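You operate a simulated robot arm through the tools that you are given. There is no shell and no other tool.

The job below is to be done with a simulated two-armed robot. You get a single attempt, and the scene is never put back.

Task
Tape carton 59 with the blue dispenser; put it in the green tray.
Fine: Run the white slider in and back out.

Only the result counts: the job must be done as asked and must still hold three seconds after the hand-in. Knocking over, shifting, dropping, spilling or breaking anything else fails it.

Robot
Two 7-joint arms with fingered hands on one trunk that stands fixed in place. Base frame: the origin is at the foot of the trunk, x ahead of it, y to its left, z up; the work surface is at about z = 0.8. Units: m, rad, N and s.
The left shoulder is at [0.03, 0.12, 1.013], the right one opposite. With the tool pointing down near the work surface each hand reaches from about 0.28 to 0.7 m from the base axis, measured 20 degrees to its own side. Payload 4 kg a hand.
Tool frame (each hand has its own): the origin (TCP) lies between the finger pads and is the grasp point; the fingertips stand 0.019 m ahead of it; z points along the fingers, y is the line along which they close. The gripper opens to 0.12 m; its body begins 0.053 m behind the TCP. The gripper is a hand of 3 fingers: y runs from the thumb to the fingers, the wrist lies at [0, 0, -0.219] in the tool frame, and closing takes about 1.5 s.
Orientation is that of the tool frame in the base frame, as a unit quaternion [w, x, y, z]. With the fingers straight down and closing along the base's y, the tool's x points along the base's -x, its y along +y and its z along -z.

Tools
- The arms move only by the tool play_rows. It takes "left_series", "right_series" or both (then of equal length, played together; a hand with none holds still); each is a list of rows, each a list of 7 numbers: the shift along the base's x, y, z in cm, then the turn, a rotation vector about the base's x, y, z in rad, then the opening in per cent of the stroke, from 0 (shut) to 100 (fully open). In form: [[tx, ty, tz, rx, ry, rz, jaw], ...]. A call has 1 to 20 rows; each row shifts and turns the commanded pose from where the row before left it. Rows are played at 5 a second. More than 0.05 m and 0.15 rad between two rows, or a gripper value outside its range, and nothing of the call is played. A pose out of reach is approached as far as the arm can. The call stops where the force on the tool passes 90 N (or 10 N more than at its start, if that is more) or the arm is blocked; 0.2 s more then pass. The fingers move at their own pace (about 0.072 m/s each) and stop on an object; they squeeze with about 30 N. The grip force told is the motor's: it shows also when the fingers shut on nothing. Time passes only in rows, and 0.2 s behind the last, so rows that do not move let the fingers close. It gives the time, the measured TCP pose, the force on the tool (base axes), the opening and the grip force at its end, in the units of the frame above (readings bear some noise), with the torque about the TCP (base axes, N m) and any sound that the robot's microphone picked up.
- Cameras (640 x 400 px; columns grow to the right, rows downward): "scene" is now at [0.0564, -0.0183, 1.5652]; the picture's right is [-0.17, -0.99, 0.00], its down [-0.79, 0.14, -0.59] and it looks along [0.59, -0.10, -0.80] (base axes); focal length 314 px, centre (320, 200). "left" rides on the left gripper at [-0.066, -0.004, -0.079] in its tool frame; the picture's right is [0.05, -1.00, 0.00], its down [0.76, 0.04, -0.64] and it looks along [0.64, 0.03, 0.77] (tool axes); focal length 251 px, centre (320, 200). "right" rides on the right gripper at [0.066, -0.004, -0.079] in its tool frame; the picture's right is [0.05, 1.00, 0.00], its down [-0.76, 0.04, -0.64] and it looks along [-0.64, 0.04, 0.77] (tool axes); focal length 251 px, centre (320, 200). There is no depth. A picture from a camera that has moved, and an enlarged one, comes with that camera's place and axes in the base frame and with its lens. The place of the scene camera against the robot may be out by one fixed shift of up to 0.018 m in any direction.
- snapshot(camera): a new picture of that camera. It takes no simulated time.
- move_column(by): moves the trunk up (or, below 0, down) by that many m; the arms and the scene camera ride with it, the base frame stays. It gives what a move gives, with no picture.
- grasp_type(shape, hand): the hand has 3 fingers and takes this shape, open, in about a second: jaw (thumb against the fingers, like two jaws); tri (thumb and two fingers); tip (a fingertip pinch); poke (one finger out to press); point (the index stretched); flat (the hand flat); cup (the hand cupped); fist (a fist). The gripper value then closes the fingers along that shape, each until it touches; the sizes above hold for jaw. It gives what a move gives, with no picture.
- pan_tilt(pan, tilt): turns the head with the scene camera to pan (to the left, within 2.094 rad either way) and tilt (down, from -0.506 to 1.204), counted from straight ahead of the robot. It gives what a move gives.
- close_up(camera, box): a new picture of the part [left, top, right, bottom] of that camera's present view, enlarged. It takes no simulated time.
- sign_off(): hands the job in; it is judged then, once.

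Places have to be worked out from the pictures, the camera data and where the tool is seen. Open the grippers and draw the arms clear of the work before you hand the job in, unless the task says otherwise.

The tools are called after ">>>" as a command line: name --argument value ..., lists and objects as JSON in quotes. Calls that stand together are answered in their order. play_rows: Moves the arms, as the interface text tells. Its arguments: {"type":"object","properties":{"left_series":{"type":"array","items":{"type":"array","items":{"type":"number"}}},"right_series":{"type":"array","items":{"type":"array","items":{"type":"number"}}}},"required":[]} The other tools are called the same way: move_column (by) moves the trunk up or down; grasp_type (shape, hand) gives the hand a shape; pan_tilt (pan, tilt) turns the head that bears the scene camera; snapshot (camera) takes a picture; close_up (camera, box) takes an enlarged picture of a part of a camera's view; sign_off () hands the job in.

At the start:

```text
clock: 0.0
left_tcp_pos: [0.4152, 0.1667, 1.0685]
left_orientation: [0.001, 0.0, 1.0, 0.0]
left_force: [-0.5, 1.1, -0.1]
left_torque: [0.02, -0.02, -0.01]
left_grip_width: 0.12
left_gripper_force: 0.0
left_shape: jaw
right_tcp_pos: [0.4435, -0.2451, 1.0318]
right_orientation: [0.0, 0.0, 1.0, 0.0]
right_force: [-0.2, -0.1, -0.4]
right_torque: [0.0, 0.0, -0.01]
right_grip_width: 0.12
right_gripper_force: 0.1
right_shape: jaw
trunk travel left (down, up): [-0.225, 0.315]
head pan, tilt (commanded): [-0.169, 0.934]
```

scene: 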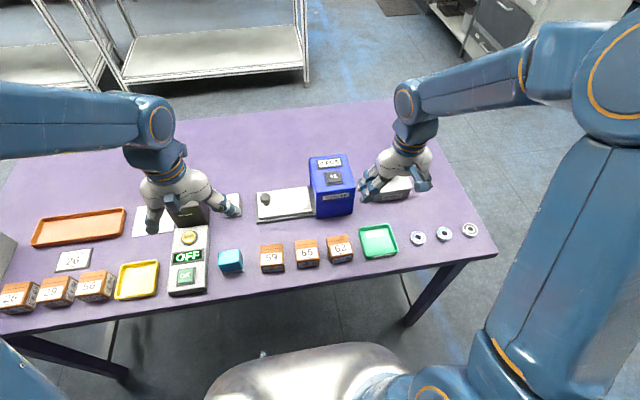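
right: 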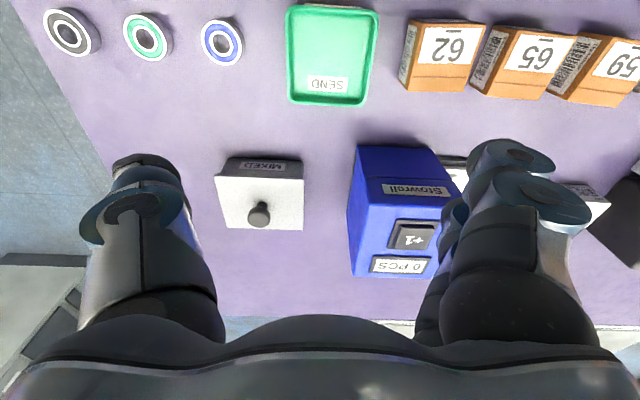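
left: 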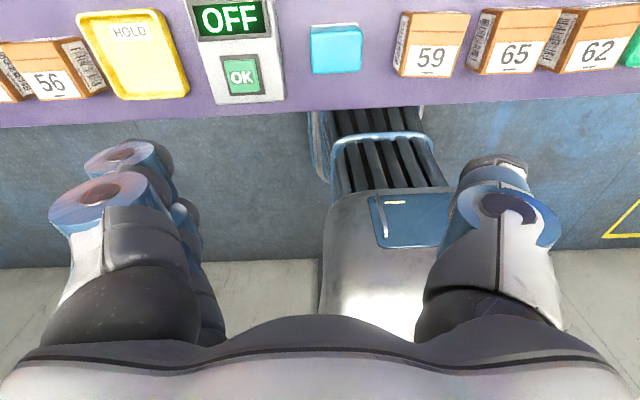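

I'll begin by looking at the scene closer to identify the devices, labels and cartons before moving anything.

>>> close_up --camera "scene" --box '[230, 130, 440, 280]'

>>> close_up --camera "scene" --box '[0, 180, 240, 330]'

>>> close_up --camera "right" --box '[320, 100, 640, 300]'

```text
2.67 times, centred on (335, 205) of scene
camera zoom: at [0.0564, -0.0183, 1.5652], right [-0.17, -0.99, 0.0], down [-0.79, 0.14, -0.59], along [0.59, -0.1, -0.8], focal length 837 px, centre (280, 187)
```

zoom: 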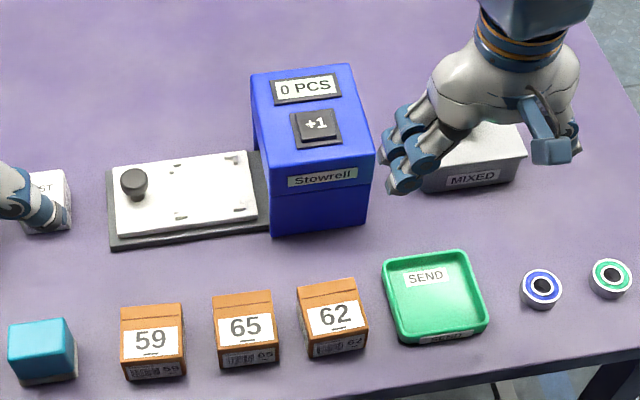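

```text
2.67 times, centred on (120, 255) of scene
camera zoom: at [0.0564, -0.0183, 1.5652], right [-0.17, -0.99, 0.0], down [-0.79, 0.14, -0.59], along [0.59, -0.1, -0.8], focal length 837 px, centre (853, 53)
```

zoom: 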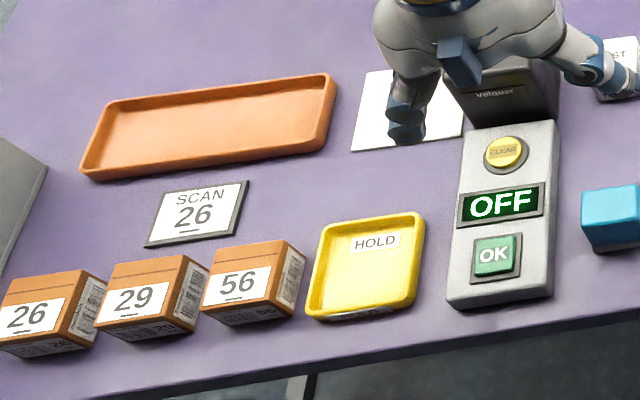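

```text
2.00 times, centred on (480, 200) of right
camera zoom: at [0.3779, -0.2484, 1.1106], right [-0.05, 1.0, 0.0], down [0.76, 0.04, 0.64], along [0.64, 0.04, -0.77], focal length 503 px, centre (0, 200)
```

zoom: 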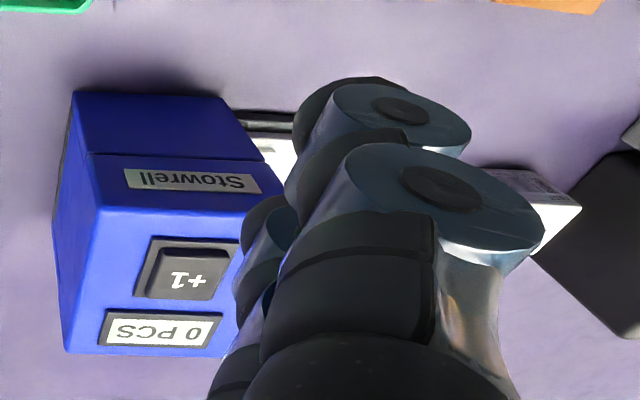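

The blue "Stowrell" has a white slide plate with a knob and corner marks, a +1 button and a display reading "0 PCS". Carton 59 lies near (0.43, 0.05). I'll move the left hand out to the left and bring the right hand over the slider to look with the right wrist camera.

>>> play_rows --left_series '[[0, 4, 1, 0, 0, 0, 100], [0, 4, 1, 0, 0, 0, 100], [0, 4, 0, 0, 0, 0, 100], [0, 4, 0, 0, 0, 0, 100], [0, 4, 0, 0, 0, 0, 100]]' --right_series '[[0, 4, 0.5, 0, 0, 0, 100], [0, 4, 0.5, 0, 0, 0, 100], [-1, 4, 0.5, 0, 0, 0, 100], [-1, 4, 0.5, 0, 0, 0, 100], [0, 4, 0, 0, 0, 0, 100]]'

```text
clock: 1.2
left_tcp_pos: [0.4187, 0.3705, 1.0866]
left_orientation: [0.0, 0.0, 1.0, -0.002]
left_force: [0.3, 0.4, 0.2]
left_torque: [-0.04, 0.0, 0.01]
left_grip_width: 0.1201
left_gripper_force: 0.0
left_shape: jaw
right_tcp_pos: [0.4245, -0.0415, 1.0506]
right_orientation: [0.0, 0.0, 1.0, -0.001]
right_force: [0.2, 0.1, 0.9]
right_torque: [0.0, -0.01, -0.01]
right_grip_width: 0.1204
right_gripper_force: 0.1
right_shape: jaw
trunk travel left (down, up): [-0.225, 0.315]
head pan, tilt (commanded): [-0.169, 0.934]
```

Both hands have moved as commanded; I'll take pictures from all the cameras.

>>> snapshot --camera "right"

>>> snapshot --camera "scene"

>>> snapshot --camera "left"

```text
taken
camera right: at [0.3576, -0.0452, 1.1288], right [-0.05, 1.0, 0.0], down [0.76, 0.04, 0.64], along [0.64, 0.03, -0.77], focal length 251 px, centre (320, 200)
```

right: 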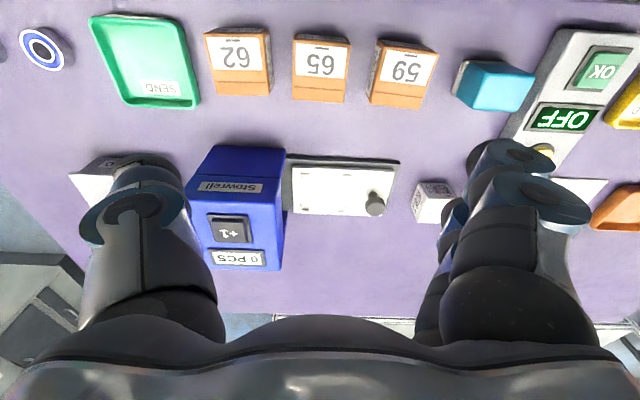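

```text
taken
camera scene: at [0.0571, -0.0157, 1.5652], right [-0.17, -0.99, 0.0], down [-0.79, 0.13, -0.59], along [0.59, -0.1, -0.8], focal length 314 px, centre (320, 200)
```

scene: 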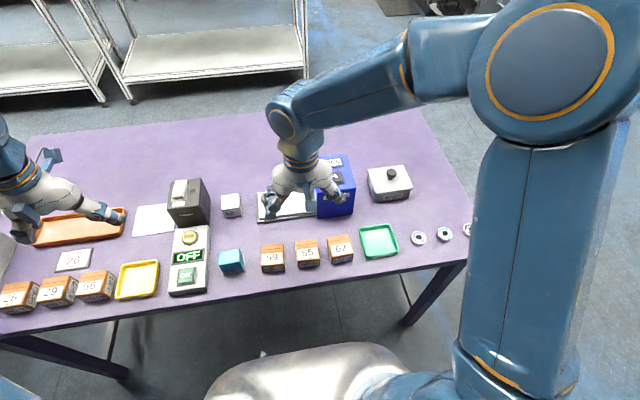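

```text
taken
camera left: at [0.4835, 0.3673, 1.166], right [-0.05, -1.0, 0.0], down [-0.76, 0.04, 0.64], along [-0.64, 0.03, -0.77], focal length 251 px, centre (320, 200)
```

left: 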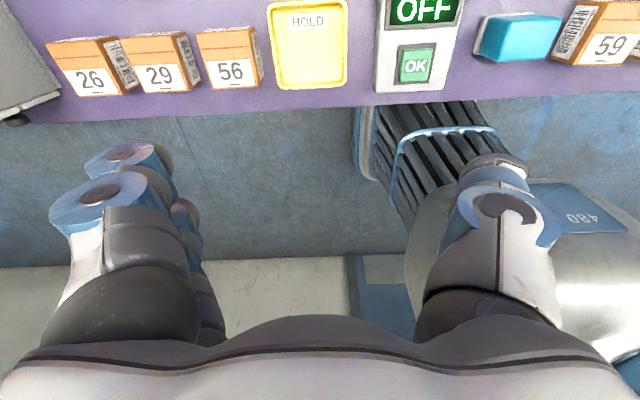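

The right camera sees the slider and the box well. I'll enlarge the slider, the box and carton 59 for measuring.

>>> close_up --camera "right" --box '[170, 130, 410, 280]'

>>> close_up --camera "right" --box '[260, 10, 500, 160]'

>>> close_up --camera "right" --box '[50, 0, 290, 150]'

>>> close_up --camera "scene" --box '[220, 150, 460, 300]'

```text
2.67 times, centred on (290, 205) of right
camera zoom: at [0.3576, -0.0452, 1.1288], right [-0.05, 1.0, 0.0], down [0.76, 0.04, 0.64], along [0.64, 0.03, -0.77], focal length 670 px, centre (400, 187)
```

zoom: 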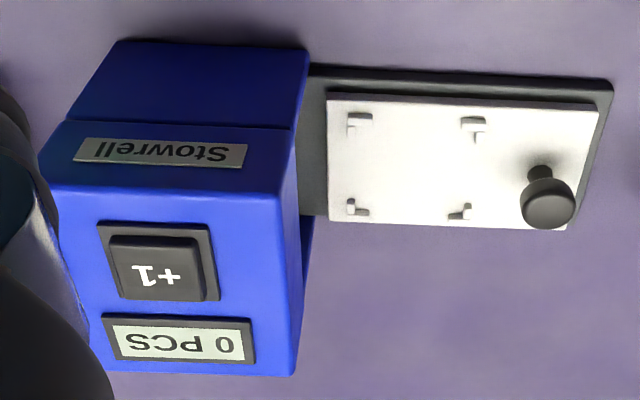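

```text
2.67 times, centred on (380, 85) of right
camera zoom: at [0.3576, -0.0452, 1.1288], right [-0.05, 1.0, 0.0], down [0.76, 0.04, 0.64], along [0.64, 0.03, -0.77], focal length 670 px, centre (160, 507)
```

zoom: 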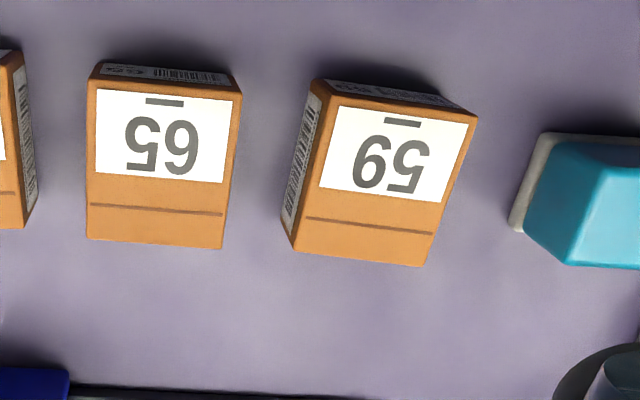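

```text
2.67 times, centred on (170, 75) of right
camera zoom: at [0.3576, -0.0452, 1.1288], right [-0.05, 1.0, 0.0], down [0.76, 0.04, 0.64], along [0.64, 0.03, -0.77], focal length 670 px, centre (720, 533)
```

zoom: 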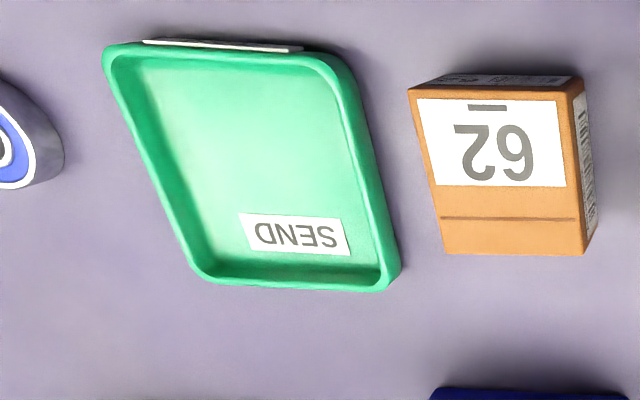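

```text
2.67 times, centred on (340, 225) of scene
camera zoom: at [0.0571, -0.0157, 1.5652], right [-0.17, -0.99, 0.0], down [-0.79, 0.13, -0.59], along [0.59, -0.1, -0.8], focal length 837 px, centre (267, 133)
```

zoom: 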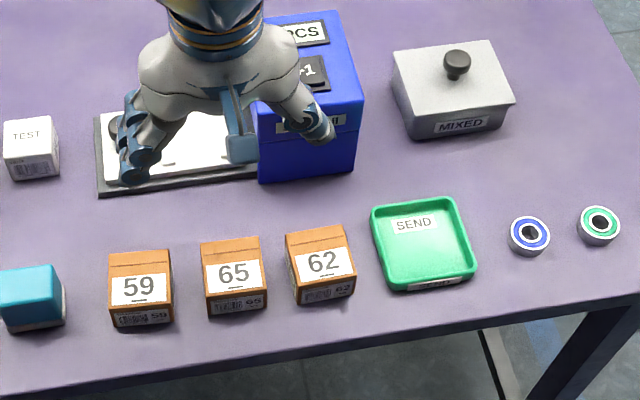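

The knob is at about (0.601, 0.050, top 0.852) and the nest centre at about (0.603, -0.025). I'll take finer close-ups of carton 59 and the nest.

>>> close_up --camera "right" --box '[352, 30, 448, 120]'

>>> close_up --camera "right" --box '[280, 145, 408, 225]'

>>> close_up --camera "right" --box '[170, 140, 298, 280]'

```text
4.44 times, centred on (400, 75) of right
camera zoom: at [0.3576, -0.0452, 1.1288], right [-0.05, 1.0, 0.0], down [0.76, 0.04, 0.64], along [0.64, 0.03, -0.77], focal length 1118 px, centre (-36, 756)
```

zoom: 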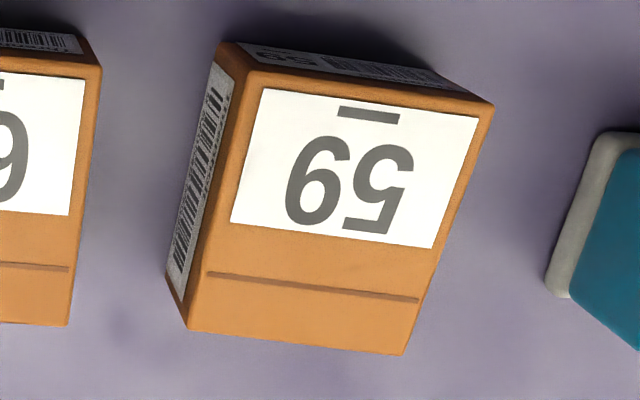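

```text
5.00 times, centred on (344, 185) of right
camera zoom: at [0.3576, -0.0452, 1.1288], right [-0.05, 1.0, 0.0], down [0.76, 0.04, 0.64], along [0.64, 0.03, -0.77], focal length 1257 px, centre (200, 275)
```

zoom: 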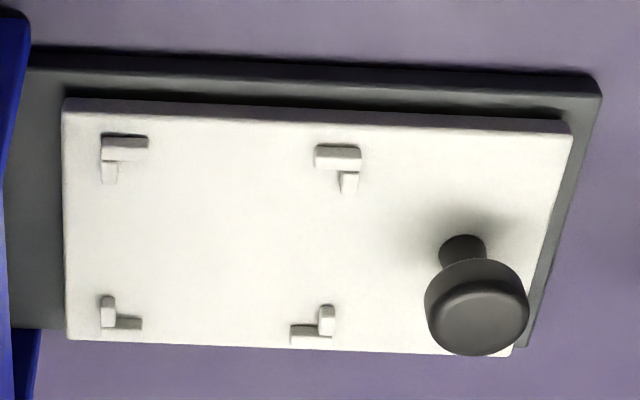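

```text
2.86 times, centred on (234, 210) of right
camera zoom: at [0.3576, -0.0452, 1.1288], right [-0.05, 1.0, 0.0], down [0.76, 0.04, 0.64], along [0.64, 0.03, -0.77], focal length 718 px, centre (566, 171)
```

zoom: 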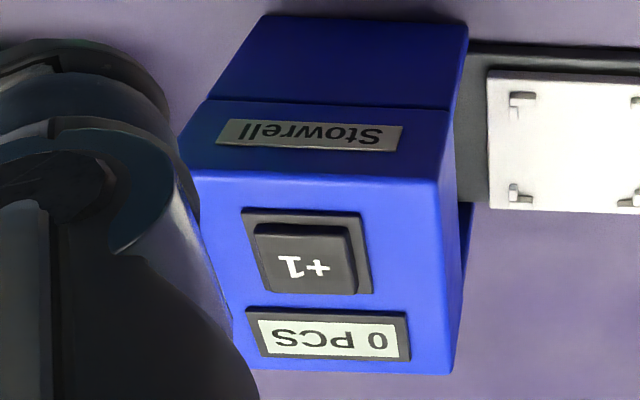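

Carton 59 measures about 0.057 square and 0.042 high, centred at about (0.428, 0.047) and turned by roughly -0.06 rad. I'll turn the right hand so that it closes along base x, away from the neighbouring cartons, and bring it above carton 59.

>>> play_rows --right_series '[[0, 0.8, 0, 0, 0, -0.1483, 100], [0, 0.8, 0, 0, 0, -0.1483, 100], [0, 0.8, 0, 0, 0, -0.1483, 100], [0, 0.8, 0, 0, 0, -0.1483, 100], [0, 0.8, -0.5, 0, 0, -0.1483, 100], [0, 0.8, -1, 0, 0, -0.1483, 100], [0, 0.8, -1, 0, 0, -0.1483, 100], [0, 0.8, -1, 0, 0, -0.1483, 100], [0.1, 0.8, -1, 0, 0, -0.1483, 100], [0.1, 0.8, -1, 0, 0, -0.1483, 100], [0.1, 0.8, -1, 0, 0, -0.1483, 100], [0, 0, 0, 0, 0, 0, 100]]'

```text
clock: 3.8
left_tcp_pos: [0.4176, 0.3683, 1.0867]
left_orientation: [0.001, 0.0, 1.0, 0.0]
left_force: [0.3, 0.5, -0.1]
left_torque: [0.0, 0.03, 0.0]
left_grip_width: 0.1198
left_gripper_force: 0.0
left_shape: jaw
right_tcp_pos: [0.4263, 0.0443, 0.9867]
right_orientation: [0.0, 0.728, 0.685, 0.0]
right_force: [-0.1, -0.4, -0.7]
right_torque: [-0.02, 0.02, 0.01]
right_grip_width: 0.1197
right_gripper_force: 0.0
right_shape: jaw
trunk travel left (down, up): [-0.225, 0.315]
head pan, tilt (commanded): [-0.169, 0.934]
```

The hand has turned and is above the carton at z about 0.987. I'll check the alignment with the right wrist camera and the scene camera.

>>> snapshot --camera "right"

>>> close_up --camera "scene" --box '[200, 150, 440, 300]'

```text
taken
camera right: at [0.4277, 0.1099, 1.0656], right [1.0, -0.01, 0.0], down [-0.01, -0.77, 0.64], along [-0.01, -0.64, -0.77], focal length 251 px, centre (320, 200)
```

right: 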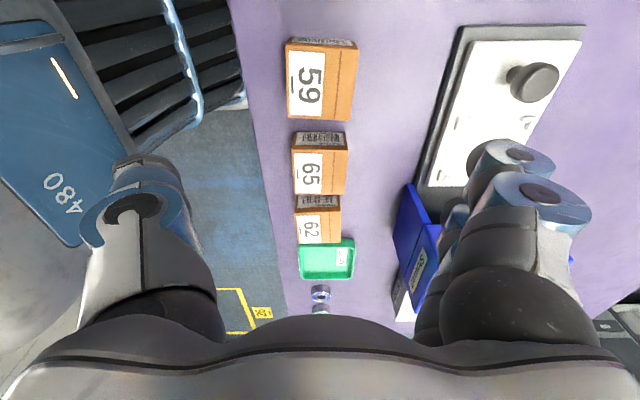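

```text
2.67 times, centred on (320, 225) of scene
camera zoom: at [0.0563, -0.0186, 1.5653], right [-0.17, -0.99, 0.0], down [-0.79, 0.14, -0.59], along [0.59, -0.1, -0.8], focal length 837 px, centre (320, 133)
```

zoom: 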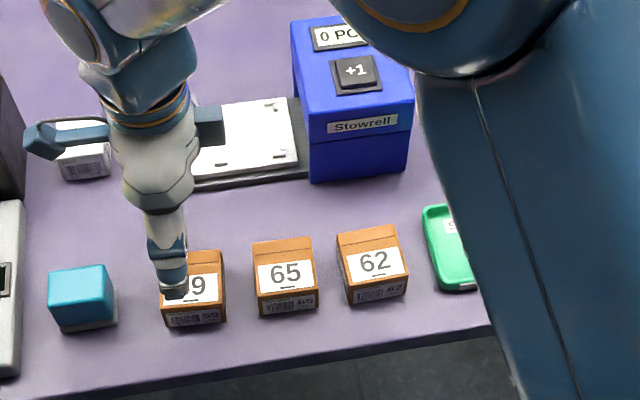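

The hand is over the carton. The blue box's near side face is close to the nest (y about -0.085), so I'll later tilt the hand toward +y. First I'll enlarge this view to triangulate the carton and the slider.

>>> close_up --camera "right" --box '[272, 25, 368, 135]'

>>> close_up --camera "right" --box '[390, 10, 590, 210]'

```text
3.64 times, centred on (320, 80) of right
camera zoom: at [0.4277, 0.1099, 1.0656], right [1.0, -0.01, 0.0], down [-0.01, -0.77, 0.64], along [-0.01, -0.64, -0.77], focal length 914 px, centre (320, 636)
```

zoom: 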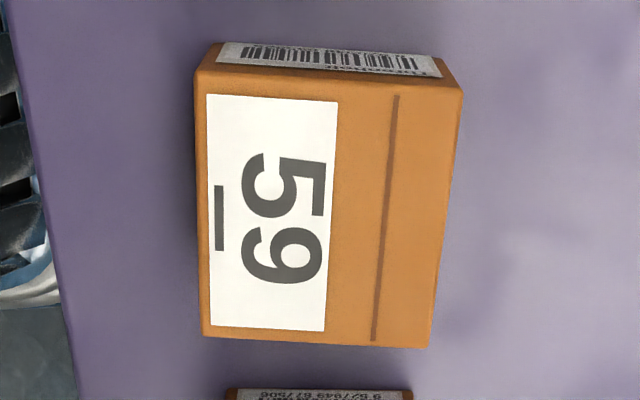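

```text
2.00 times, centred on (490, 110) of right
camera zoom: at [0.4277, 0.1099, 1.0656], right [1.0, -0.01, 0.0], down [-0.01, -0.77, 0.64], along [-0.01, -0.64, -0.77], focal length 503 px, centre (-20, 380)
```

zoom: 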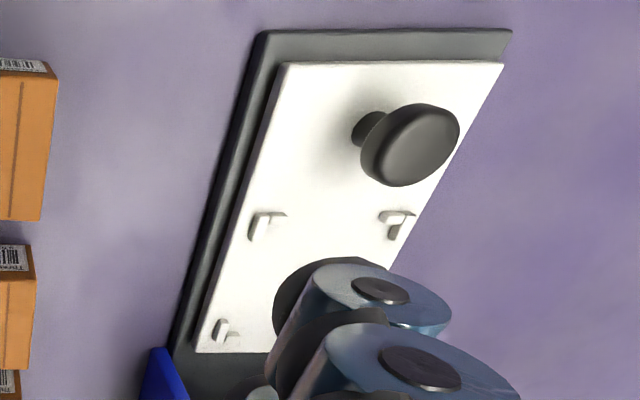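

Both views agree: carton 59's centre is (0.428, 0.047) with yaw -0.057 and its top at 0.842. The nest centre is about (0.602, -0.0255), the plate at z about 0.82 and the bracket tops at about 0.827. I'll tilt the hand 0.2 rad toward +y and descend onto carton 59 with the fingers open.

>>> play_rows --right_series '[[0.1, 0.15, -1, -0.1, 0.006, 0, 100], [0, 0.1, -1, -0.1, 0.006, 0, 100], [0, 0, -3, 0, 0, 0, 100], [0, 0, -3, 0, 0, 0, 100], [0, 0, -2, 0, 0, 0, 100], [0, 0, 0, 0, 0, 0, 100]]'

```text
clock: 5.2
left_tcp_pos: [0.4173, 0.369, 1.0881]
left_orientation: [0.0, -0.001, 1.0, 0.0]
left_force: [-0.9, -0.2, 0.2]
left_torque: [0.0, 0.0, 0.02]
left_grip_width: 0.1199
left_gripper_force: 0.1
left_shape: jaw
right_tcp_pos: [0.4277, 0.0472, 0.8866]
right_orientation: [0.069, 0.725, 0.682, -0.073]
right_force: [-0.5, 0.1, 0.0]
right_torque: [0.02, 0.01, 0.01]
right_grip_width: 0.1197
right_gripper_force: 0.0
right_shape: jaw
trunk travel left (down, up): [-0.225, 0.315]
head pan, tilt (commanded): [-0.169, 0.934]
```

The tilt is right and the hand is at z about 0.887. I'll check before the final descent.

>>> snapshot --camera "right"

>>> close_up --camera "scene" --box '[200, 180, 380, 300]'

```text
taken
camera right: at [0.43, 0.1272, 0.9508], right [1.0, -0.01, -0.01], down [0.0, -0.62, 0.78], along [-0.01, -0.78, -0.62], focal length 251 px, centre (320, 200)
```

right: 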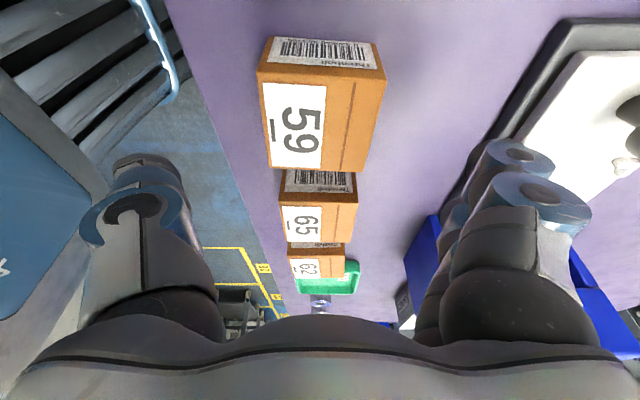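

```text
3.33 times, centred on (290, 240) of scene
camera zoom: at [0.0561, -0.0182, 1.5653], right [-0.17, -0.99, 0.0], down [-0.79, 0.14, -0.59], along [0.59, -0.1, -0.8], focal length 1046 px, centre (420, 67)
```

zoom: 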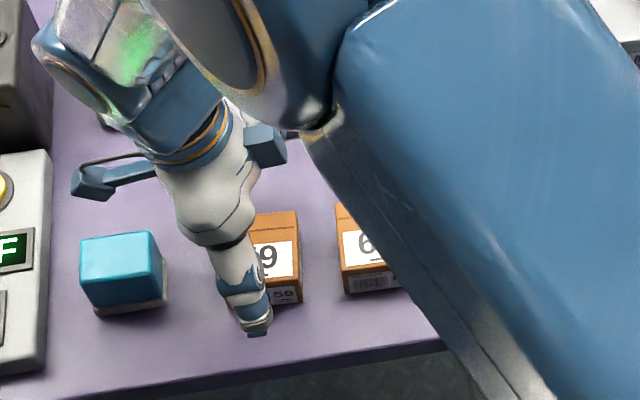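

The carton sits centred between the fingers and nothing else is near them. I'll descend to z about 0.835.

>>> play_rows --right_series '[[0, 0, -2, 0, 0, 0, 100], [0, 0, -1.5, 0, 0, 0, 100], [0, 0, -1, 0, 0, 0, 100], [0, 0, -0.65, 0, 0, 0, 100], [0, 0, 0, 0, 0, 0, 100]]'

```text
clock: 6.4
left_tcp_pos: [0.4186, 0.368, 1.0867]
left_orientation: [0.0, 0.0, 1.0, -0.001]
left_force: [0.1, 0.1, 0.0]
left_torque: [0.03, 0.0, 0.0]
left_grip_width: 0.12
left_gripper_force: 0.1
left_shape: jaw
right_tcp_pos: [0.4266, 0.0454, 0.8363]
right_orientation: [0.069, 0.725, 0.681, -0.073]
right_force: [0.8, 0.6, -0.4]
right_torque: [-0.02, 0.0, 0.02]
right_grip_width: 0.1199
right_gripper_force: 0.1
right_shape: jaw
trunk travel left (down, up): [-0.225, 0.315]
head pan, tilt (commanded): [-0.169, 0.934]
```

Force is near zero, so there is no contact. I'll close the fingers on the carton.

>>> play_rows --right_series '[[0, 0, 0, 0, 0, 0, 60], [0, 0, 0, 0, 0, 0, 50], [0, 0, 0, 0, 0, 0, 40], [0, 0, 0, 0, 0, 0, 20], [0, 0, 0, 0, 0, 0, 0], [0, 0, 0, 0, 0, 0, 0], [0, 0, 0, 0, 0, 0, 0]]'

>>> snapshot --camera "right"

```text
clock: 8.0
left_tcp_pos: [0.4189, 0.3678, 1.0873]
left_orientation: [0.0, 0.001, 1.0, -0.001]
left_force: [-0.3, 0.0, 1.2]
left_torque: [0.02, 0.0, -0.02]
left_grip_width: 0.12
left_gripper_force: 0.0
left_shape: jaw
right_tcp_pos: [0.427, 0.0448, 0.8352]
right_orientation: [0.069, 0.725, 0.682, -0.073]
right_force: [-0.2, -0.3, -0.9]
right_torque: [0.02, -0.03, -0.01]
right_grip_width: 0.051
right_gripper_force: 29.7
right_shape: jaw
trunk travel left (down, up): [-0.225, 0.315]
head pan, tilt (commanded): [-0.169, 0.934]
```

```text
taken
camera right: at [0.4293, 0.1265, 0.8995], right [1.0, -0.01, -0.01], down [0.0, -0.62, 0.78], along [-0.01, -0.78, -0.62], focal length 251 px, centre (320, 200)
```

right: 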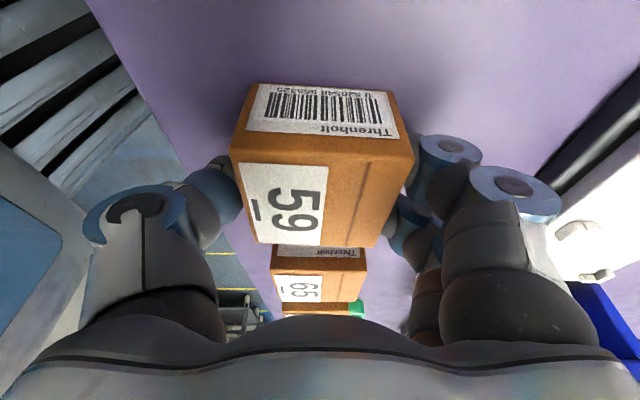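

Carton 59 is gripped (29.7 N). I'll lift it 0.1 m, straighten its yaw and carry it above the nest.

>>> play_rows --right_series '[[0, 0, 1, 0, 0, 0, 0], [0, 0, 3, 0, 0, 0, 0], [0, 0, 3, 0, 0, 0, 0], [0, 0, 3, 0, 0, 0, 0], [3, -1, 0, 0, 0, 0.012, 0], [3, -1.2, 0, 0, 0, 0.012, 0], [3, -1.2, 0, 0, 0, 0.012, 0], [3, -1.2, 0, 0, 0, 0.012, 0], [3, -1.2, 0, 0, 0, 0.012, 0], [2.45, -1.4, 0, 0, 0, 0, 0], [0, 0, 0, 0, 0, 0, 0]]'

>>> snapshot --camera "right"

>>> snapshot --camera "scene"

```text
clock: 10.4
left_tcp_pos: [0.4182, 0.3673, 1.0871]
left_orientation: [0.001, 0.0, 1.0, 0.0]
left_force: [-0.1, -0.6, -0.4]
left_torque: [0.04, 0.02, -0.01]
left_grip_width: 0.1198
left_gripper_force: 0.1
left_shape: jaw
right_tcp_pos: [0.6016, -0.0252, 0.9355]
right_orientation: [0.072, 0.703, 0.704, -0.07]
right_force: [0.6, -0.1, -1.0]
right_torque: [0.0, 0.04, 0.0]
right_grip_width: 0.0511
right_gripper_force: 30.3
right_shape: jaw
trunk travel left (down, up): [-0.225, 0.315]
head pan, tilt (commanded): [-0.169, 0.934]
```

```text
taken
camera right: at [0.5988, 0.0555, 1.0002], right [1.0, 0.05, -0.01], down [0.04, -0.62, 0.78], along [0.03, -0.78, -0.62], focal length 251 px, centre (320, 200)
```

right: 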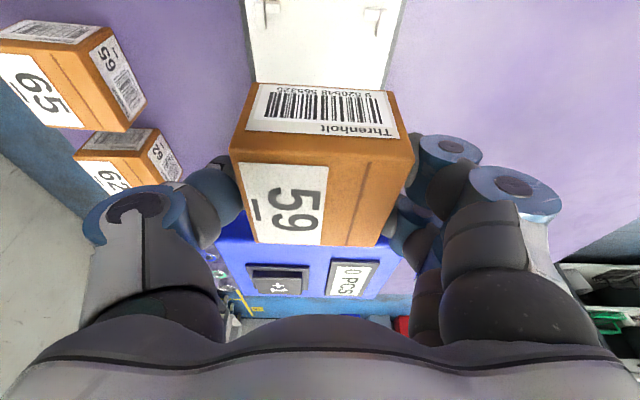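

```text
taken
camera scene: at [0.056, -0.0178, 1.5653], right [-0.17, -0.99, 0.0], down [-0.79, 0.14, -0.59], along [0.59, -0.1, -0.8], focal length 314 px, centre (320, 200)
```

scene: 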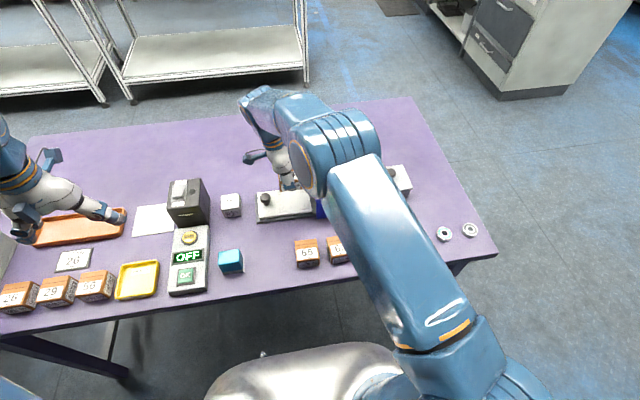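

The carton hangs above the nest. I'll enlarge the wrist view to compare the carton edges with the nest brackets.

>>> close_up --camera "right" --box '[220, 0, 440, 140]'

>>> close_up --camera "scene" --box '[230, 130, 390, 230]'

>>> snapshot --camera "left"

```text
2.86 times, centred on (330, 70) of right
camera zoom: at [0.5988, 0.0555, 1.0002], right [1.0, 0.05, -0.01], down [0.04, -0.62, 0.78], along [0.03, -0.78, -0.62], focal length 718 px, centre (291, 571)
```

zoom: 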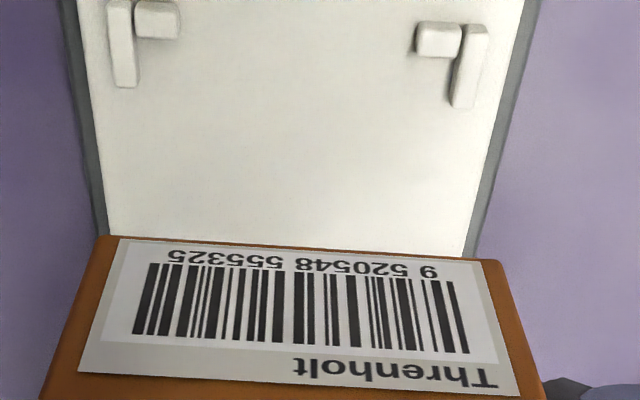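

```text
4.00 times, centred on (310, 180) of scene
camera zoom: at [0.056, -0.0178, 1.5653], right [-0.17, -0.99, 0.0], down [-0.79, 0.14, -0.59], along [0.59, -0.1, -0.8], focal length 1255 px, centre (360, 280)
```

zoom: 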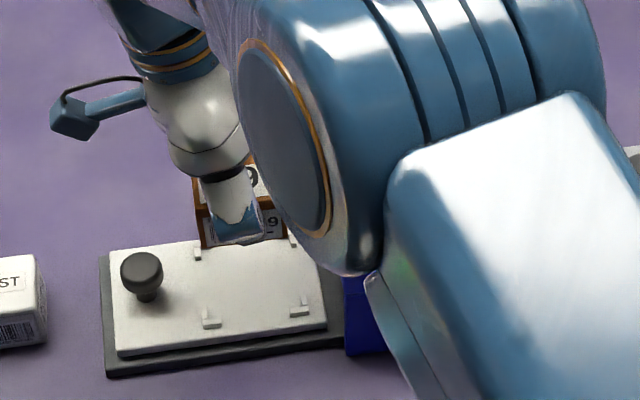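

```text
taken
camera left: at [0.4828, 0.3651, 1.1669], right [-0.05, -1.0, 0.0], down [-0.76, 0.04, 0.64], along [-0.64, 0.03, -0.77], focal length 251 px, centre (320, 200)
```

left: 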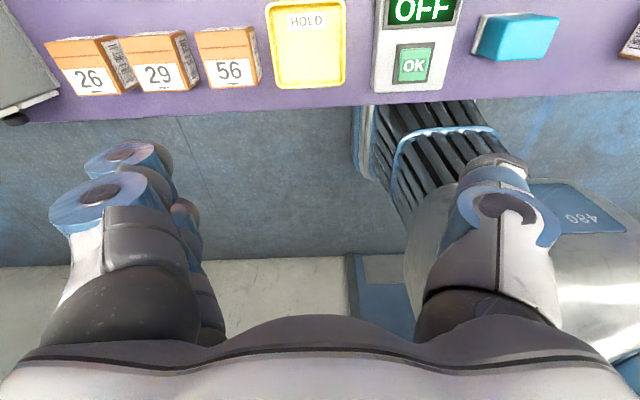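

The carton centre (0.601, -0.0245) matches the nest centre (0.601, -0.025) with about 4 mm clearance on each side. I'll lower straight down to just above the plate.

>>> play_rows --right_series '[[0, 0, -2, 0, 0, 0, 0], [0, 0, -2, 0, 0, 0, 0], [0, 0, -1.5, 0, 0, 0, 0], [0, 0, -1, 0, 0, 0, 0], [0, 0, -0.5, 0, 0, 0, 0], [0, 0, -0.3, 0, 0, 0, 0], [0, 0, 0, 0, 0, 0, 0]]'

>>> snapshot --camera "right"

>>> close_up --camera "scene" --box '[230, 130, 390, 230]'

```text
clock: 12.0
left_tcp_pos: [0.4179, 0.3683, 1.0875]
left_orientation: [0.0, 0.0, 1.0, 0.0]
left_force: [0.5, 0.0, -0.8]
left_torque: [-0.02, -0.02, 0.01]
left_grip_width: 0.1198
left_gripper_force: 0.0
left_shape: jaw
right_tcp_pos: [0.601, -0.0254, 0.8645]
right_orientation: [0.071, 0.704, 0.703, -0.071]
right_force: [1.3, 0.0, -1.3]
right_torque: [0.0, 0.01, -0.02]
right_grip_width: 0.0511
right_gripper_force: 30.1
right_shape: jaw
trunk travel left (down, up): [-0.225, 0.315]
head pan, tilt (commanded): [-0.169, 0.934]
```

```text
taken
camera right: at [0.5992, 0.0554, 0.927], right [1.0, 0.05, -0.01], down [0.04, -0.62, 0.78], along [0.03, -0.78, -0.62], focal length 251 px, centre (320, 200)
```

right: 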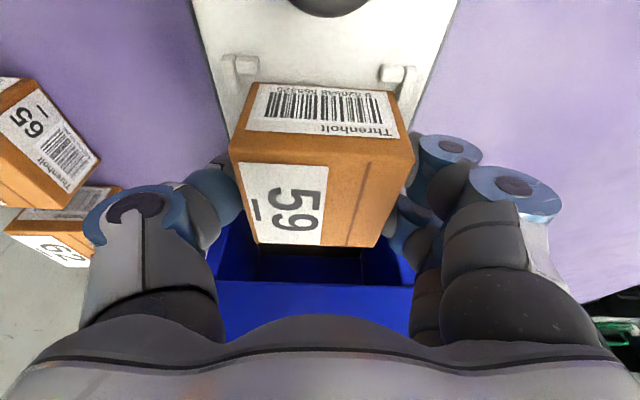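

```text
4.00 times, centred on (310, 180) of scene
camera zoom: at [0.0566, -0.0182, 1.5652], right [-0.17, -0.99, 0.0], down [-0.79, 0.14, -0.59], along [0.59, -0.1, -0.8], focal length 1255 px, centre (360, 280)
```

zoom: 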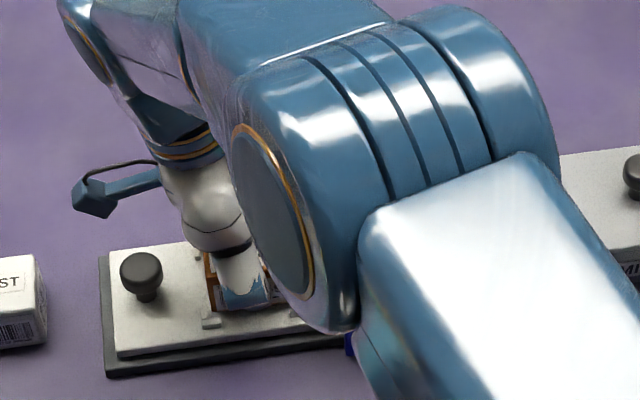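

No contact yet at z 0.8645. I'll check the bracket clearance before the last centimetre.

>>> close_up --camera "right" --box '[190, 30, 440, 180]'

```text
2.56 times, centred on (315, 105) of right
camera zoom: at [0.5992, 0.0554, 0.927], right [1.0, 0.05, -0.01], down [0.04, -0.62, 0.78], along [0.03, -0.78, -0.62], focal length 644 px, centre (333, 443)
```

zoom: 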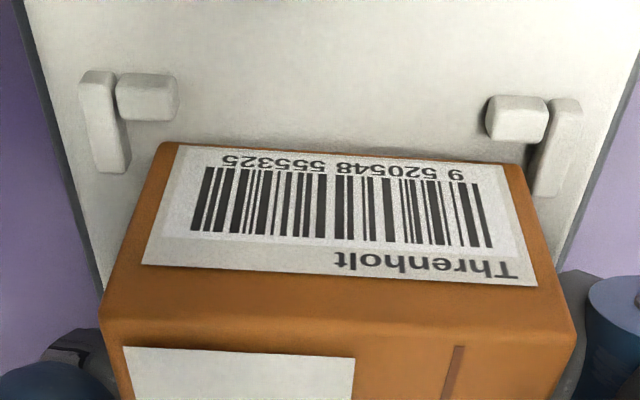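

The clearances are good. I'll nudge 1 mm in -x and -y, then lower until contact shows.

>>> play_rows --right_series '[[-0.1, -0.1, -0.2, 0, 0, 0, 0], [0, 0, -0.3, 0, 0, 0, 0], [0, 0, -0.2, 0, 0, 0, 0], [0, 0, 0, 0, 0, 0, 0]]'

```text
clock: 13.0
left_tcp_pos: [0.4168, 0.3685, 1.0874]
left_orientation: [0.0, 0.0, 1.0, 0.0]
left_force: [0.7, -0.6, -0.2]
left_torque: [0.02, -0.02, -0.03]
left_grip_width: 0.1199
left_gripper_force: 0.2
left_shape: jaw
right_tcp_pos: [0.5997, -0.0266, 0.8579]
right_orientation: [0.072, 0.704, 0.703, -0.07]
right_force: [-1.3, -0.6, 12.3]
right_torque: [-0.01, 0.08, 0.04]
right_grip_width: 0.0513
right_gripper_force: 30.4
right_shape: jaw
trunk travel left (down, up): [-0.225, 0.315]
head pan, tilt (commanded): [-0.169, 0.934]
```

Contact force of 12 N at a carton bottom of about 0.822 fits resting on the plate. I'll check visually before releasing.

>>> close_up --camera "right" --box '[190, 30, 440, 180]'

>>> close_up --camera "scene" --box '[250, 170, 330, 230]'

```text
2.56 times, centred on (315, 105) of right
camera zoom: at [0.5977, 0.0538, 0.9215], right [1.0, 0.05, -0.01], down [0.04, -0.62, 0.78], along [0.04, -0.78, -0.62], focal length 644 px, centre (333, 443)
```

zoom: 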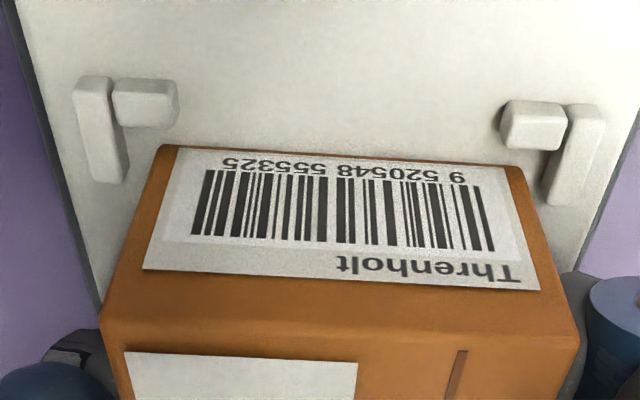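

```text
6.67 times, centred on (290, 200) of scene
camera zoom: at [0.0548, -0.0182, 1.5654], right [-0.17, -0.99, 0.0], down [-0.79, 0.14, -0.6], along [0.59, -0.1, -0.8], focal length 2092 px, centre (520, 200)
```

zoom: 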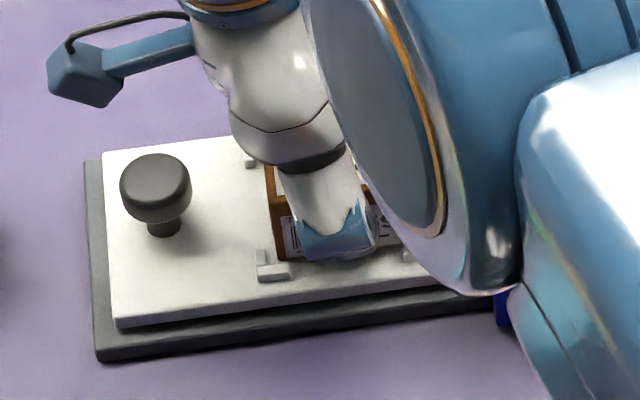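

The carton lies flat inside the brackets. I'll open the fingers and lift straight up.

>>> play_rows --right_series '[[0, 0, 0, 0, 0, 0, 50], [0, 0, 0, 0, 0, 0, 65], [0, 0, 0, 0, 0, 0, 80], [0, 0, 0, 0, 0, 0, 80]]'

>>> close_up --camera "right" --box '[160, 30, 480, 230]'

```text
clock: 14.0
left_tcp_pos: [0.4179, 0.3664, 1.0876]
left_orientation: [0.0, 0.0, 1.0, 0.0]
left_force: [-0.8, 0.4, -0.3]
left_torque: [-0.02, 0.0, -0.02]
left_grip_width: 0.1198
left_gripper_force: 0.2
left_shape: jaw
right_tcp_pos: [0.6014, -0.0269, 0.8566]
right_orientation: [0.071, 0.703, 0.704, -0.07]
right_force: [0.0, 0.1, -1.3]
right_torque: [0.01, 0.0, 0.01]
right_grip_width: 0.0955
right_gripper_force: 0.1
right_shape: jaw
trunk travel left (down, up): [-0.225, 0.315]
head pan, tilt (commanded): [-0.169, 0.934]
```

```text
2.00 times, centred on (320, 130) of right
camera zoom: at [0.5979, 0.0537, 0.9191], right [1.0, 0.05, -0.01], down [0.04, -0.62, 0.78], along [0.03, -0.78, -0.62], focal length 503 px, centre (320, 340)
```

zoom: 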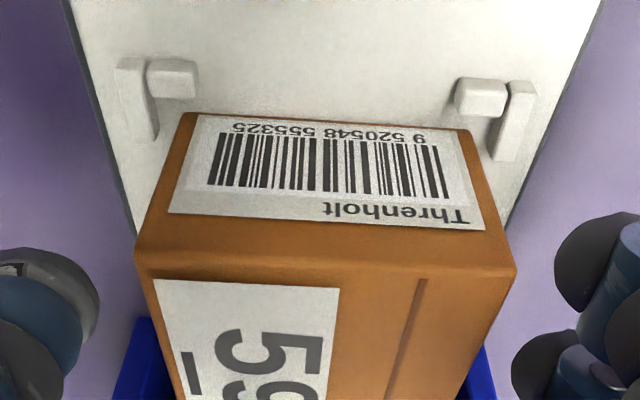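

Released, with the carton standing in the nest. I'll lift the right hand straight up and withdraw it to the right.

>>> play_rows --right_series '[[0, 0, 1.5, 0, 0, 0, 80], [0, 0, 3, 0, 0, 0, 80], [0, 0, 3, 0, 0, 0, 80], [0, 0, 4, 0, 0, 0, 80], [0, 0, 4, 0, 0, 0, 80], [-1, 0, 3, 0, 0, 0, 80], [-3, -3, 0, 0, 0, 0, 80], [-3, -4, 0, 0.05, 0, 0, 80], [-3, -4, 0, 0.05, 0, 0, 80], [-3, -4, 0, 0.05, 0, 0, 80], [-3, -4, 0, 0.05, 0, 0, 80], [0, -4, 0, 0, 0, 0, 80], [0, -3, 0, 0, 0, 0, 80], [0, 0, 0, 0, 0, 0, 80]]'

>>> snapshot --camera "scene"

>>> close_up --camera "scene" --box '[220, 140, 420, 290]'

```text
clock: 17.0
left_tcp_pos: [0.4175, 0.3683, 1.0871]
left_orientation: [0.0, 0.001, 1.0, -0.001]
left_force: [-0.3, 0.8, -0.1]
left_torque: [-0.03, 0.03, -0.03]
left_grip_width: 0.1199
left_gripper_force: 0.2
left_shape: jaw
right_tcp_pos: [0.4392, -0.2879, 1.0399]
right_orientation: [0.0, 0.707, 0.707, -0.001]
right_force: [0.4, 0.6, -0.7]
right_torque: [-0.01, 0.0, 0.04]
right_grip_width: 0.0958
right_gripper_force: 0.1
right_shape: jaw
trunk travel left (down, up): [-0.225, 0.315]
head pan, tilt (commanded): [-0.169, 0.934]
```

```text
taken
camera scene: at [0.0566, -0.0177, 1.5652], right [-0.17, -0.99, 0.0], down [-0.79, 0.14, -0.59], along [0.59, -0.1, -0.8], focal length 314 px, centre (320, 200)
```

scene: 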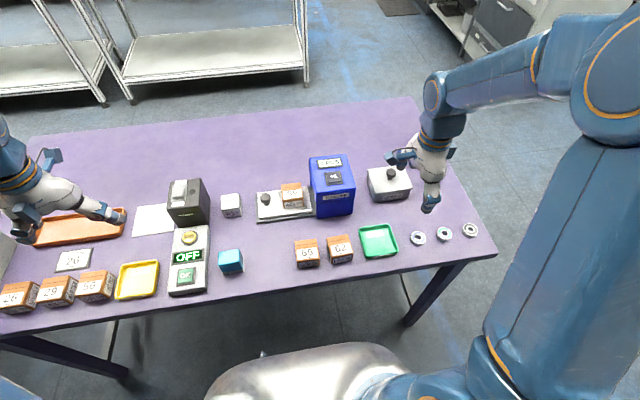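

```text
2.67 times, centred on (320, 215) of scene
camera zoom: at [0.0566, -0.0177, 1.5652], right [-0.17, -0.99, 0.0], down [-0.79, 0.14, -0.59], along [0.59, -0.1, -0.8], focal length 837 px, centre (320, 160)
```

zoom: 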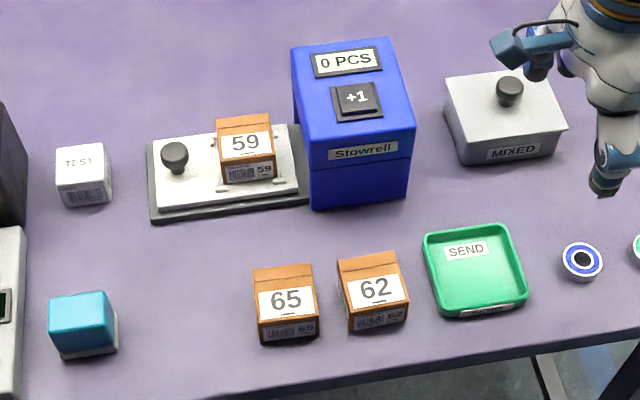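

Carton 59 is seated in the nest and the display still reads 0 PCS. Next I'll bring the left hand over the knob, turned so it closes along x with its camera on the +y side, away from the box.

>>> play_rows --left_series '[[1.68, -2.44, -0.3, 0, 0, 0.1428, 100], [1.68, -2.44, -0.3, 0, 0, 0.1428, 100], [1.68, -2.44, -0.3, 0, 0, 0.1428, 100], [1.68, -2.44, -0.3, 0, 0, 0.1428, 100], [1.68, -2.44, -0.3, 0, 0, 0.1428, 100], [1.68, -2.44, -0.3, 0, 0, 0.1428, 100], [1.68, -2.44, -0.5, 0, 0, 0.1428, 100], [1.68, -2.44, -0.5, 0, 0, 0.1428, 100], [1.68, -2.44, -0.5, 0, 0, 0.1428, 100], [1.68, -2.44, -0.5, 0, 0, 0.1428, 100], [1.68, -2.44, -0.5, 0, 0, 0.1428, 100], [0, 0, 0, 0, 0, 0, 100]]'

>>> grasp_type --shape "tip" --hand "left"

>>> snapshot --camera "left"

>>> snapshot --camera "scene"

```text
clock: 19.6
left_tcp_pos: [0.5998, 0.0988, 1.0467]
left_orientation: [0.0, -0.707, 0.707, 0.0]
left_force: [0.5, 0.1, 0.5]
left_torque: [-0.02, -0.02, 0.03]
left_grip_width: 0.1198
left_gripper_force: 0.0
left_shape: jaw
right_tcp_pos: [0.4369, -0.2871, 1.0409]
right_orientation: [0.0, 0.708, 0.706, -0.001]
right_force: [-0.5, 0.5, 0.2]
right_torque: [0.01, 0.0, 0.02]
right_grip_width: 0.0957
right_gripper_force: 0.0
right_shape: jaw
trunk travel left (down, up): [-0.225, 0.315]
head pan, tilt (commanded): [-0.169, 0.934]
```

```text
clock: 20.5
left_tcp_pos: [0.6002, 0.0968, 1.0463]
left_orientation: [0.0, -0.707, 0.707, 0.001]
left_force: [0.0, 0.8, 0.5]
left_torque: [0.05, -0.03, 0.0]
left_grip_width: 0.12
left_gripper_force: 0.2
left_shape: tip
right_tcp_pos: [0.4395, -0.2874, 1.0396]
right_orientation: [0.0, 0.707, 0.707, 0.0]
right_force: [1.0, 0.5, -0.4]
right_torque: [0.01, -0.02, -0.02]
right_grip_width: 0.0959
right_gripper_force: 0.0
right_shape: jaw
trunk travel left (down, up): [-0.225, 0.315]
head pan, tilt (commanded): [-0.169, 0.934]
```

```text
taken
camera left: at [0.6034, 0.1637, 1.1255], right [1.0, -0.05, 0.0], down [-0.04, -0.76, 0.64], along [-0.04, -0.64, -0.77], focal length 251 px, centre (320, 200)
```

left: 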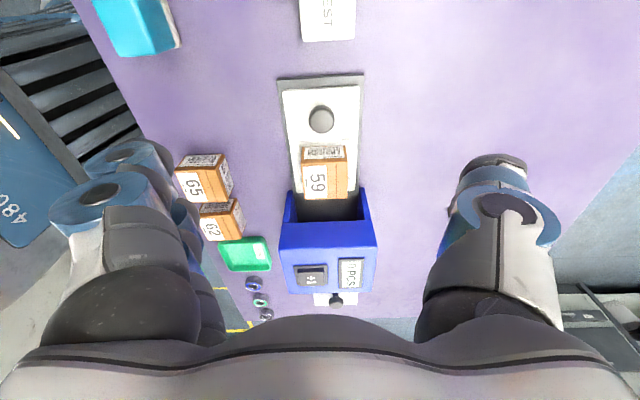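

```text
taken
camera scene: at [0.0564, -0.0182, 1.5652], right [-0.17, -0.99, 0.0], down [-0.79, 0.14, -0.59], along [0.59, -0.1, -0.8], focal length 314 px, centre (320, 200)
```

scene: 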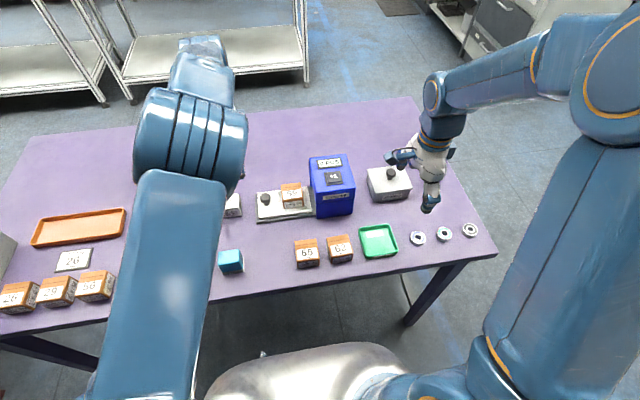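

The left camera looks straight along the slide. I'll enlarge to see the box opening and the knob.

>>> close_up --camera "left" --box '[260, 60, 400, 300]'

>>> close_up --camera "left" --box '[20, 120, 260, 280]'

```text
1.67 times, centred on (330, 180) of left
camera zoom: at [0.6034, 0.1637, 1.1255], right [1.0, -0.05, 0.0], down [-0.04, -0.76, 0.64], along [-0.04, -0.64, -0.77], focal length 419 px, centre (303, 233)
```

zoom: 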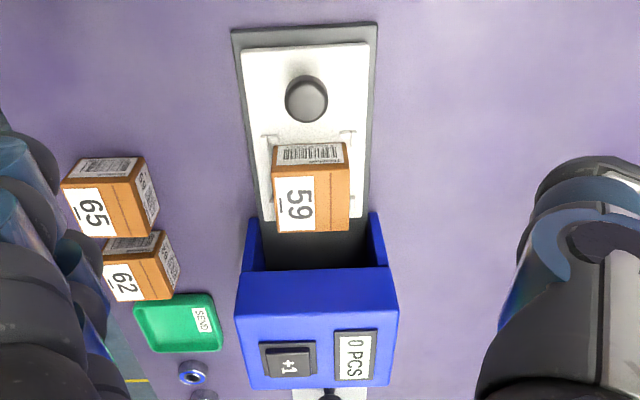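

```text
2.50 times, centred on (140, 200) of left
camera zoom: at [0.6034, 0.1637, 1.1255], right [1.0, -0.05, 0.0], down [-0.04, -0.76, 0.64], along [-0.04, -0.64, -0.77], focal length 629 px, centre (770, 200)
```

zoom: 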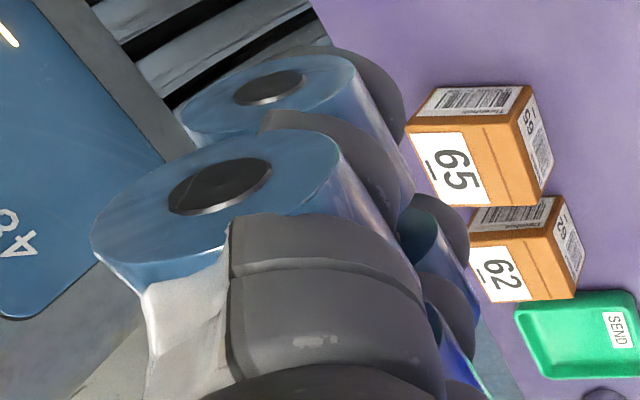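

I'll test how the tip shape closes in free air, so I know the finger geometry before going near the knob.

>>> play_rows --left_series '[[0, 0, 0, 0, 0, 0, 25], [0, 0, 0, 0, 0, 0, 25], [0, 0, 0, 0, 0, 0, 25], [0, 0, 0, 0, 0, 0, 25], [0, 0, 0, 0, 0, 0, 25], [0, 0, 0, 0, 0, 0, 25]]'

>>> snapshot --camera "left"

>>> close_up --camera "scene" --box '[120, 60, 320, 220]'

```text
clock: 21.9
left_tcp_pos: [0.601, 0.0974, 1.0463]
left_orientation: [0.0, -0.707, 0.707, 0.0]
left_force: [-0.4, -0.2, -0.1]
left_torque: [-0.01, -0.02, -0.01]
left_grip_width: 0.0304
left_gripper_force: 0.0
left_shape: tip
right_tcp_pos: [0.4389, -0.289, 1.041]
right_orientation: [0.0, 0.707, 0.707, 0.0]
right_force: [0.5, 0.7, -0.2]
right_torque: [0.03, -0.03, 0.02]
right_grip_width: 0.0954
right_gripper_force: 0.0
right_shape: jaw
trunk travel left (down, up): [-0.225, 0.315]
head pan, tilt (commanded): [-0.169, 0.934]
```

```text
taken
camera left: at [0.6034, 0.1636, 1.1255], right [1.0, -0.05, 0.0], down [-0.04, -0.76, 0.64], along [-0.04, -0.64, -0.77], focal length 251 px, centre (320, 200)
```

left: 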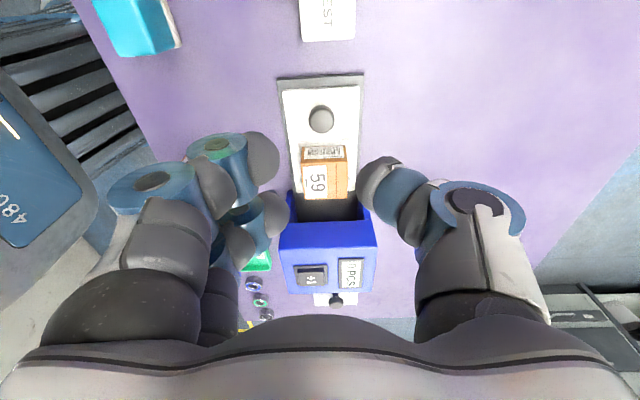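

```text
2.50 times, centred on (220, 140) of scene
camera zoom: at [0.0565, -0.0184, 1.5652], right [-0.17, -0.99, 0.0], down [-0.79, 0.14, -0.59], along [0.59, -0.1, -0.8], focal length 784 px, centre (570, 350)
```

zoom: 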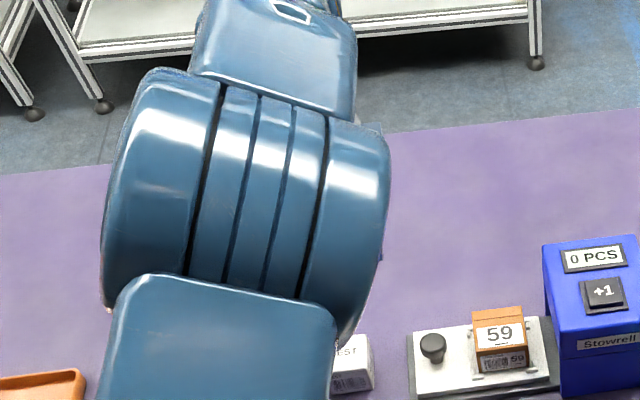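

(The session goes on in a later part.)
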